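You operate a simulated robot arm through the tools that you are given. There is no shell and no other tool. Be economical: measure what you need, move in short steps, check, and stop when the job is done.

Carry out the task below with a simulated robot arm. There is one attempt and no reset: what you move stays moved.

TASK
Push the top chest drawer shut.
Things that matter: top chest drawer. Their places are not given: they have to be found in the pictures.

It is judged by the outcome, as a careful person would: the job done as asked, and still so three seconds after it is handed in. It fails if anything else is knocked over, pushed out of place, dropped, spilled or broken.

THE ROBOT
A 7-joint arm with a two-finger parallel gripper, fixed in place. Base frame: the origin is at the foot of the arm, x ahead of it, y to its left, z up. Lengths are in m, angles in rad, forces in N, time in s.
With the tool pointing down near the work surface it reaches from about 0.24 to 0.68 m from the base axis. Its first joint turns from -1.152 to 1.152 rad. Payload 1.57 kg.
Tool frame: the origin (TCP) lies between the finger pads and is the grasp point; the fingertips stand 0.03 m ahead of it; z points along the fingers, y is the line along which they close. The gripper opens to 0.11 m. The fingers are 0.024 m wide and 0.012 m thick; the gripper's body (0.048 by 0.112 m) begins 0.078 m behind the TCP.
Orientation is told as [roll, pitch, yaw] about the base's x, y, z axes, in that order, counted from this pose: with the fingers straight down and closing along the base's y, the tool's x points along the base's -x, its y along +y and its z along -z.

THE INTERFACE
- The arm moves only by the tool apply_moves. Its argument "series" is a list of rows, each a list of 7 numbers: the shift along the base's x, y, z in units of 40 mm (1.0 is 40 mm), then the turn, a rotation vector about the base's x, y, z in units of 5 degrees (1.0 is 5 degrees), then the gripper command, from -1 (shut) to 1 (fully open), values between in proportion. In form: [[x, y, z, rx, ry, rz, claw], ...]. A call has 1 to 12 rows; each row shifts and turns the commanded pose from where the row before left it. A call with a number of a shift or a turn outside -1 to 1 is refused whole. A row lasts 0.2 s, in which the tool goes at most 0.05 m and 0.15 rad; a call with a longer step from one row to the next is refused whole, and so is a gripper value outside its range. A pose out of reach is approached as far as the arm can. The call stops where the force on the tool passes 40 N (or 10 N more than at its start, if that is more) or the arm is blocked; 0.2 s more then pass. The fingers move at their own pace (about 0.108 m/s each) and stop on an object; they squeeze with about 22 N. The grip force told is the motor's: it shows also when the fingers shut on nothing. Time passes only in rows, and 0.2 s behind the last, so rows that do not move let the fingers close. It gives the time, the measured TCP pose, the force on the tool (base axes), the opening and the grip force at its end, in the units of the frame above (readings bear some noise).
- Cameras (640 x 400 px; columns grow to the right, rows downward): "scene" is fixed at [0.1431, -0.3923, 1.3775]; the picture's right is [0.90, -0.44, 0.00], its down [-0.34, -0.71, -0.62] and it looks along [0.27, 0.56, -0.79] (base axes); focal length 340 px, centre (320, 200). "wrist" rides on the gripper at [-0.036, 0, -0.08] in the tool frame; the picture's right is [0.00, -1.00, 0.00], its down [0.97, 0.00, -0.24] and it looks along [0.24, 0.00, 0.97] (tool axes); focal length 218 px, centre (320, 200).
- camera(camera): a new picture of that camera. No time passes.
- point_at(camera, pixels): for up to 12 pixels [column, row] of the newest picture of that camera ("zoom" is the newest enlarged one), the place [x, y, z] in the base frame of the surface seen there, good to about 0.002 m. No time passes.
- inspect(camera, box): a new picture of the part [left, top, right, bottom] of that camera's present view, enlarged. No time passes.
- hand_in(): hands the job in; it is judged then, once.

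Work in short steps. Measure before you move; look again where a grasp or a placing could have gone wrong, and mend it. You have 60 turns and 26 pictures in all, the two below and enlarged ones among them. Open the gripper and draw the arm clear of the work before you hand the job in, unless the task says otherwise; then end with one line.

The tools are called after "Emit:" as a command line: name --pt "numbers of a row" for each row, then --argument value for the rest, lists and objects as JSON in quotes. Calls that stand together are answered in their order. apply_moves: Moves the arm, as the interface text tells. Its arguments: {"type":"object","properties":{"series":{"type":"array"}},"required":["series"]} The other tools are called the same way: camera (camera) takes a picture; point_at (camera, pixels) gives the place of the surface under pixels of a picture; inspect (camera, box) takes an enlarged picture of a part of a camera's view; hand_in () hands the job in.

At the start:

```text
t: 0.0
position: [0.4127, -0.1135, 0.8704]
tcp_rot: [0.001, -0.001, 0.0]
contact_force: [1.0, -0.2, 0.0]
finger_gap: 0.1099
finger_force: 0.1
```

scene: 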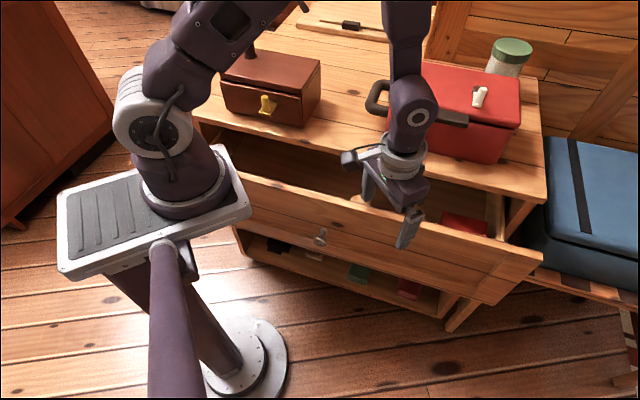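
wrist: 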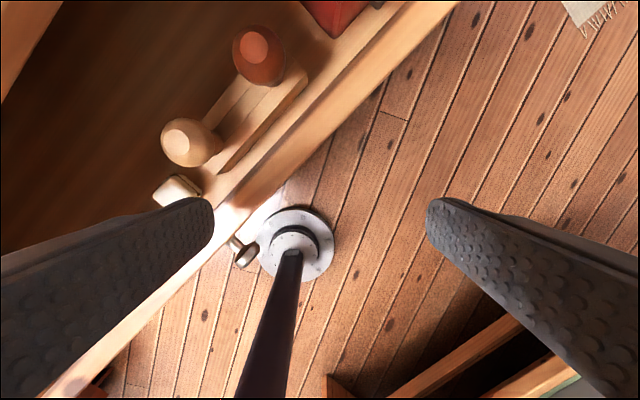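

The scene picture shows the open drawer, its front running from about (235,178) to (540,258) with a knob at (320,237). I measure points on the front, the knob and the chest's edge.

Emit:
point_at --camera "scene" --pixels '[[240, 180], [300, 196], [350, 209], [450, 235], [535, 257], [320, 237], [490, 290], [260, 235], [200, 125], [540, 197], [430, 255], [300, 228]]'

Emit:
inspect --camera "scene" --box '[190, 110, 560, 340]'

```text
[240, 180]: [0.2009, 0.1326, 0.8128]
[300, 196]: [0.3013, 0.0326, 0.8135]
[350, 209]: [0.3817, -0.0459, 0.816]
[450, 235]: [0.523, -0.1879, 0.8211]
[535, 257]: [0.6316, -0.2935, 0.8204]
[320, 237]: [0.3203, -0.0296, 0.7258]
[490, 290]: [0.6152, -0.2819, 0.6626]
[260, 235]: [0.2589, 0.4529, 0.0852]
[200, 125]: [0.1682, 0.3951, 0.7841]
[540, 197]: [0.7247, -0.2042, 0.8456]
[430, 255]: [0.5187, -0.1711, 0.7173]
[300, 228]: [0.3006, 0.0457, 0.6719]
```

```text
1.73 times, centred on (375, 225) of scene
```

zoom: 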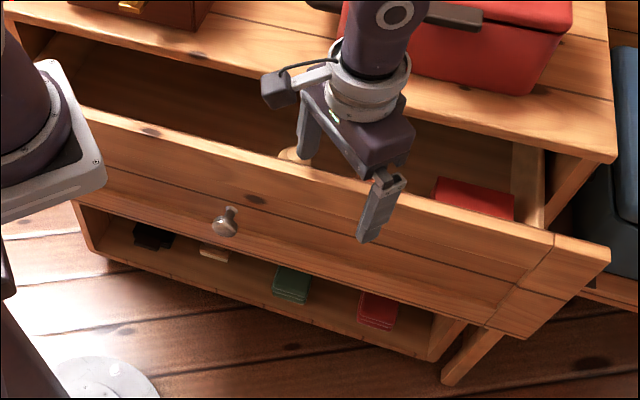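

Emit:
point_at --camera "zoom" --pixels '[[612, 155], [612, 162], [580, 150], [580, 185], [605, 262], [608, 250], [560, 240], [430, 357], [230, 212], [225, 228], [450, 380], [250, 88]]'

Emit:
inspect --camera "scene" --box '[430, 150, 570, 340]'

```text
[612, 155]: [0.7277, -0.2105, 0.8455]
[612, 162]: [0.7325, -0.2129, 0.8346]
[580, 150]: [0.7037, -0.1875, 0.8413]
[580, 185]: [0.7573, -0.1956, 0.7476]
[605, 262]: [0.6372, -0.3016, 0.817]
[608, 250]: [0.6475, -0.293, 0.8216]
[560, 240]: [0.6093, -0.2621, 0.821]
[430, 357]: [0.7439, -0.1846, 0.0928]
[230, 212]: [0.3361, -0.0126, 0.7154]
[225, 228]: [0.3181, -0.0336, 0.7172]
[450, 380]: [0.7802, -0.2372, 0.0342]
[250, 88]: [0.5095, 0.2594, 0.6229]
```

```text
2.11 times, centred on (500, 245) of scene
```

zoom: 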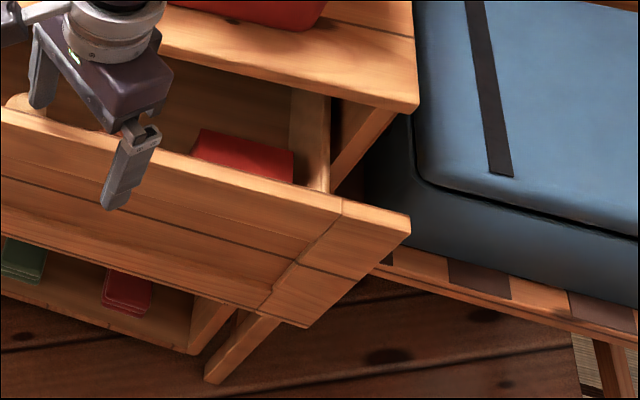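

The drawer front's outer face lies at about 0.235 along n = (0.703, 0.711). When shut it should be near 0.375, just under a 1 cm overhang of the top. I back off in front of it, shut the fingers and yaw 45° so that the tool is square to the front.

Emit:
apply_moves --pt "-0.3 0 0.5 0 0 0 -1" --pt "-0.3 0.06 0 0 0 1 -1" --pt "-0.3 0.06 0 0 0 1 -1" --pt "-0.3 0.06 0 0 0 1 -1" --pt "-0.3 0.06 0 0 0 1 -1" --pt "-0.3 0.06 0 0 0 1 -1" --pt "-0.3 0.06 0 0 0 1 -1" --pt "-0.3 0.06 0 0 0 1 -1" --pt "-0.3 0.06 0 0 0 1 -1" --pt "-0.3 0.06 0 0 0 1 -1"

```text
t: 2.2
position: [0.2938, -0.0936, 0.8912]
tcp_rot: [0.0, 0.001, 0.784]
contact_force: [0.2, 0.1, -0.1]
finger_gap: 0.0001
finger_force: 21.8
```

The fingers are shut and the yaw is 45°. Now I tilt them 25° toward the drawer, about the axis along its front.

Emit:
apply_moves --pt "0 0 0 0.707 -0.707 0 -1" --pt "0 0 0 0.707 -0.707 0 -1" --pt "0 0 0 0.707 -0.707 0 -1" --pt "0 0 0 0.707 -0.707 0 -1" --pt "0 0 0 0.707 -0.707 0 -1" --pt "0 0 0 0 0 0 -1"

Emit:
camera --camera "scene"

```text
t: 3.6
position: [0.3423, -0.0922, 0.8887]
tcp_rot: [0.003, -0.431, 0.785]
contact_force: [0.1, -0.2, -0.4]
finger_gap: 0.0
finger_force: 21.3
out of reach, approached as far as the arm can: row 4, 5
```

```text
21 pictures are left
```

scene: 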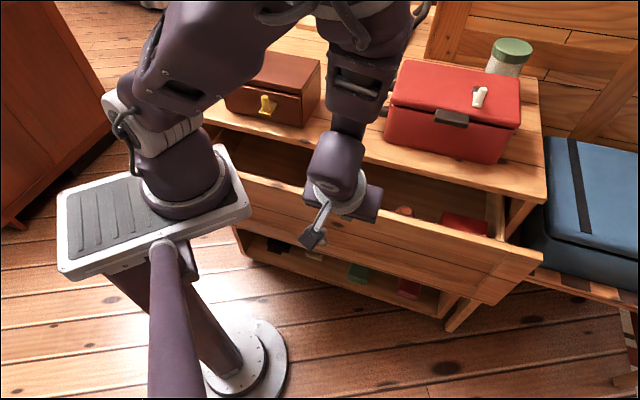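

The fingertip looks to be at about (312,240), which doesn't match the pose reported. I check where the parts of the hand actually are.

Emit:
point_at --camera "scene" --pixels '[[312, 240], [322, 215], [372, 205], [340, 195], [310, 192]]'

Emit:
inspect --camera "scene" --box '[260, 130, 420, 270]'

```text
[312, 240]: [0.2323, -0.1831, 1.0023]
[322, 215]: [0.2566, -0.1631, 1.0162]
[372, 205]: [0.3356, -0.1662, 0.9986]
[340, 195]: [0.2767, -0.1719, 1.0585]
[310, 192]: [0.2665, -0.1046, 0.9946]
```

```text
2.86 times, centred on (340, 200) of scene
```

zoom: 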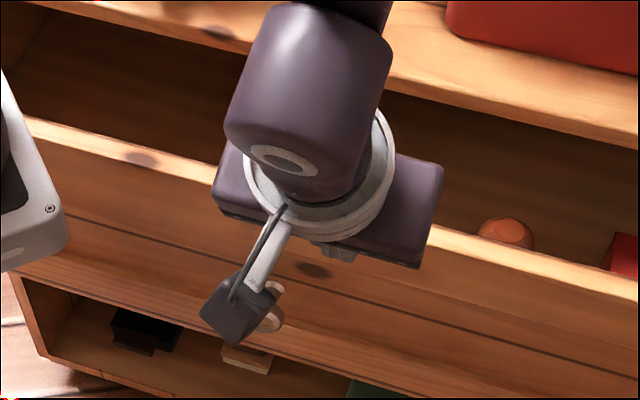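

The part at (312,240) is the camera bracket, which sits on the side away from the chest, so the tilt is right. Now I lower in small steps toward tip height z≈0.77 and watch the reach.

Emit:
apply_moves --pt "0 0 -0.8 0 0 0 -1" --pt "0 0 -0.8 0 0 0 -1" --pt "0 0 0 0 0 0 -1"

```text
t: 4.4
position: [0.3414, -0.0905, 0.824]
tcp_rot: [-0.001, -0.437, 0.788]
contact_force: [0.3, -0.3, 0.1]
finger_gap: 0.0002
finger_force: 21.7
```

Emit:
apply_moves --pt "-0.1 0.45 -0.3 0 0 0 -1" --pt "-0.1 0.45 -0.35 0 0 0 -1" --pt "0 0 0 0 0 0 -1"

Emit:
camera --camera "wrist"

```text
t: 5.2
position: [0.3326, -0.0565, 0.7995]
tcp_rot: [0.0, -0.437, 0.787]
contact_force: [-0.6, 0.4, 0.8]
finger_gap: 0.0001
finger_force: 21.7
```

```text
19 pictures are left
```

wrist: 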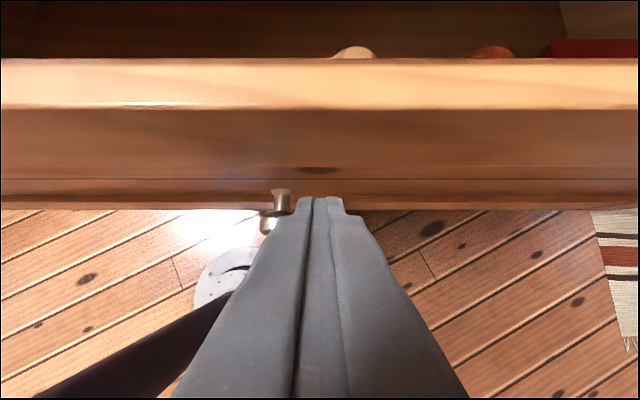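

The tool is square to the front, with the fingertips just before it and the knob slightly to the left. I push slowly along n.

Emit:
apply_moves --pt "0.2 0.2 0 0 0 0 -1" --pt "0.2 0.2 0 0 0 0 -1" --pt "0.2 0.2 0 0 0 0 -1" --pt "0.2 0.2 0 0 0 0 -1" --pt "0.2 0.2 0 0 0 0 -1" --pt "0.2 0.2 0 0 0 0 -1"

Emit:
camera --camera "scene"

```text
t: 6.6
position: [0.3814, -0.0077, 0.7994]
tcp_rot: [0.001, -0.436, 0.786]
contact_force: [-0.3, -0.9, -0.2]
finger_gap: 0.0002
finger_force: 21.2
```

```text
18 pictures are left
```

scene: 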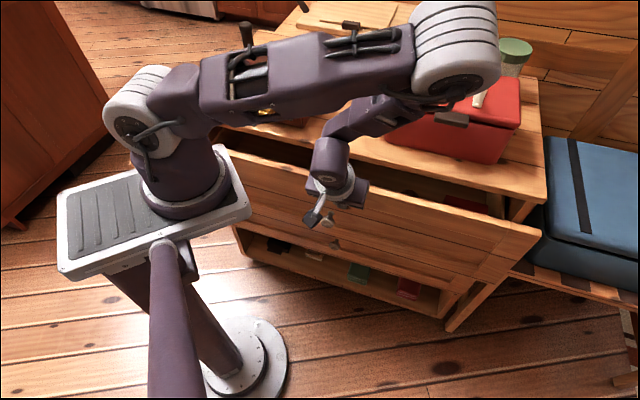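

The drawer is moving in. The elbow appears near the red box and the jar, so I check the clearance before going on.

Emit:
point_at --camera "scene" --pixels '[[455, 80], [490, 60], [440, 30], [400, 110], [375, 125], [505, 85], [515, 45], [470, 85], [440, 98], [330, 190], [540, 228], [410, 175]]'

Emit:
inspect --camera "scene" --box '[300, 20, 560, 270]'

```text
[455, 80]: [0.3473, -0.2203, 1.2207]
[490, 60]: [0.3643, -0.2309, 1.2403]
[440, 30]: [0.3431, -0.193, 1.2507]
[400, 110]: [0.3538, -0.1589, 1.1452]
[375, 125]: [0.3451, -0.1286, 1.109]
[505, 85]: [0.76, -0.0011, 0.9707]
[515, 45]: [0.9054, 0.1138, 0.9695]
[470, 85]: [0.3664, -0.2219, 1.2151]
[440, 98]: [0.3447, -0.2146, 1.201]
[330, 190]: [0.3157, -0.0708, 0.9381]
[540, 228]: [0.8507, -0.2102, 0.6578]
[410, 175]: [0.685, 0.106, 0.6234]
```

```text
1.60 times, centred on (430, 145) of scene
```

zoom: 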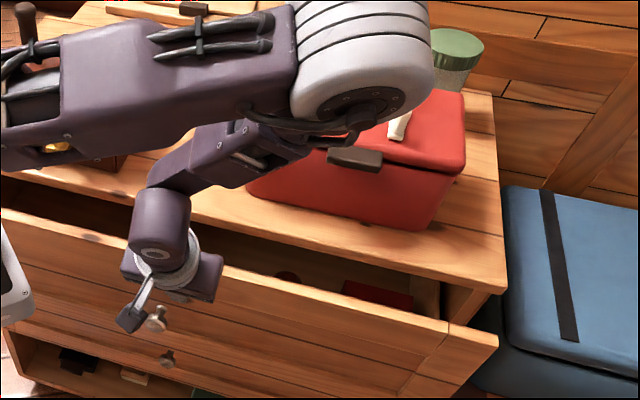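

The elbow is at z≈1.2 and the box top at 0.97, so it's clear. I go on pushing.

Emit:
apply_moves --pt "0.2 0.2 0 0 0 0 -1" --pt "0.2 0.2 0 0 0 0 -1" --pt "0.2 0.2 0 0 0 0 -1" --pt "0.2 0.2 0 0 0 0 -1" --pt "0.2 0.2 0 0 0 0 -1"

Emit:
inspect --camera "scene" --box '[220, 90, 560, 310]'

```text
t: 7.8
position: [0.421, 0.0316, 0.7986]
tcp_rot: [0.001, -0.435, 0.788]
contact_force: [-0.3, -0.3, 0.7]
finger_gap: 0.0
finger_force: 21.3
```

```text
1.82 times, centred on (390, 200) of scene
```

zoom: 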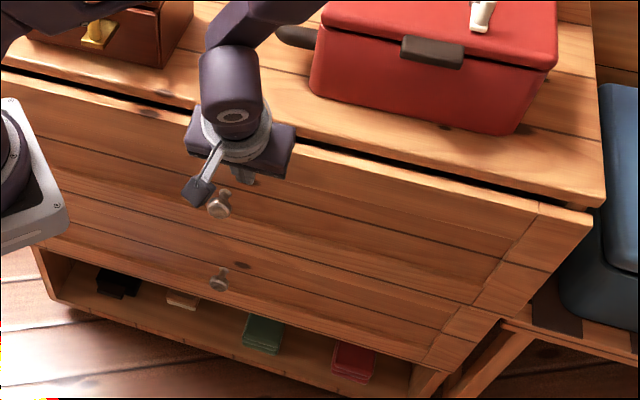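

A second, shut drawer shows below. The top one has about 3 cm to go, so I push on gently.

Emit:
apply_moves --pt "0.15 0.15 0 0 0 0 -1" --pt "0.15 0.15 0 0 0 0 -1" --pt "0.15 0.15 0 0 0 0 -1" --pt "0.1 0.1 0 0 0 0 -1" --pt "0 0 0 0 0 0 -1"

Emit:
inspect --camera "scene" --box '[220, 90, 560, 310]'

```text
t: 9.0
position: [0.4421, 0.0527, 0.797]
tcp_rot: [0.001, -0.43, 0.784]
contact_force: [-13.9, -13.2, 5.1]
finger_gap: 0.0
finger_force: 21.4
```

```text
1.82 times, centred on (390, 200) of scene
```

zoom: 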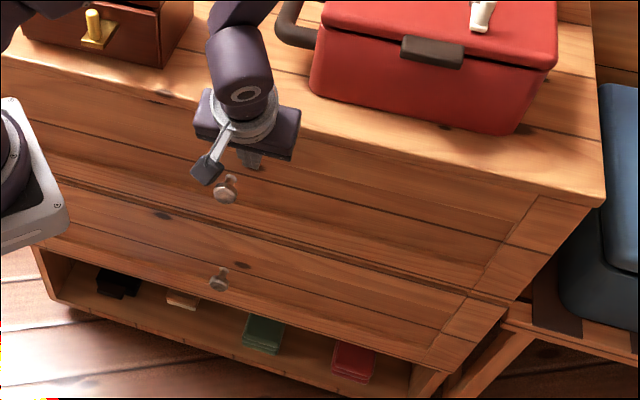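

There are 19 N of resistance, so it seems to have met its stop. I compare the face planes of the top drawer and the shut lower one.

Emit:
point_at --camera "zoom" --pixels '[[400, 200], [500, 230], [560, 230], [100, 150], [400, 310], [460, 330], [250, 255], [110, 230], [595, 205], [598, 192], [350, 230], [330, 270]]'

```text
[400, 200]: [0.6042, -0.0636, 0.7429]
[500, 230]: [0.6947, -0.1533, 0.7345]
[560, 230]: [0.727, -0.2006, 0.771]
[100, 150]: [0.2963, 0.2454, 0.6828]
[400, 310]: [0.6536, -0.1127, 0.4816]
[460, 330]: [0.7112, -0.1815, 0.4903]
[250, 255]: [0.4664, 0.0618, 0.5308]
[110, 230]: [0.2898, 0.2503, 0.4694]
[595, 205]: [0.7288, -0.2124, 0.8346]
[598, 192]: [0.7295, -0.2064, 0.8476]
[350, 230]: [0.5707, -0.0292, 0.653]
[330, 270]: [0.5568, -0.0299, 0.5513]
```

The panel planes match the lower drawer (x+y≈0.541 on both) and the end frames match (≈0.527–0.530). One more small nudge will confirm the hard stop.

Emit:
apply_moves --pt "0.08 0.08 0 0 0 0 -1" --pt "0 0 0 0 0 0 -1"

```text
t: 9.4
position: [0.441, 0.0534, 0.7978]
tcp_rot: [0.004, -0.425, 0.78]
contact_force: [-3.7, -4.5, -0.9]
finger_gap: 0.0
finger_force: 21.2
stopped in row 1: the force on the tool passed its limit (the readings are from after the stop); the commanded pose is now the measured one
```

It's a hard stop and the tool didn't advance. I draw back along -n and then open the gripper.

Emit:
apply_moves --pt "-0.3 -0.3 0 0 0 0 -1" --pt "-0.3 -0.3 0 0 0 0 -1" --pt "-0.4 -0.4 0 0 0 0 -1" --pt "-0.4 -0.4 0 0 0 0 -1" --pt "-0.4 -0.4 0 0 0 0 -1" --pt "0 0 0.5 0 0 0 0.3" --pt "0 0 0.5 0 0 0 0.3" --pt "0 0 0 0 0 0 0.3"

Emit:
camera --camera "scene"

Emit:
inspect --camera "scene" --box '[220, 90, 560, 310]'

```text
t: 11.2
position: [0.3698, -0.0165, 0.8368]
tcp_rot: [0.004, -0.429, 0.78]
contact_force: [0.8, -0.3, 0.1]
finger_gap: 0.0714
finger_force: 0.1
```

```text
14 pictures are left
```

scene: 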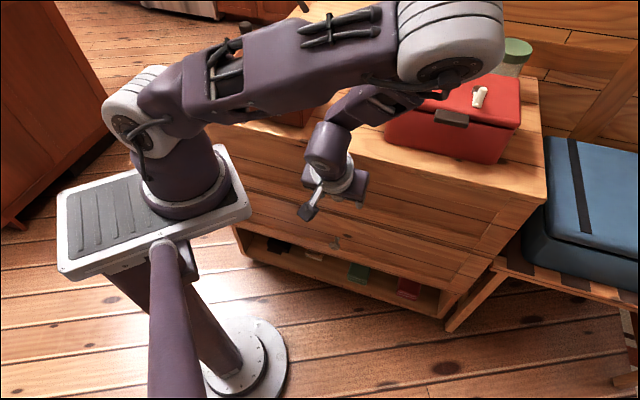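

```text
1.82 times, centred on (390, 200) of scene
```

zoom: 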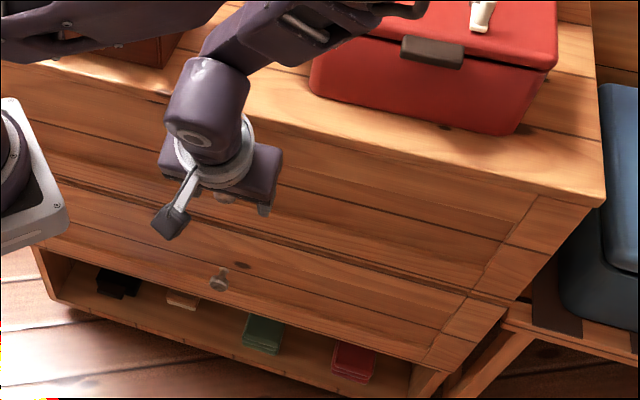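

The top drawer has stayed shut, flush with the one below. Nothing else has moved and the arm is clear, so I hand in.

Emit:
hand_in

```text
The job is handed in.
```

The top chest drawer is pushed shut against its stop, the gripper is open and the arm is clear of the chest.
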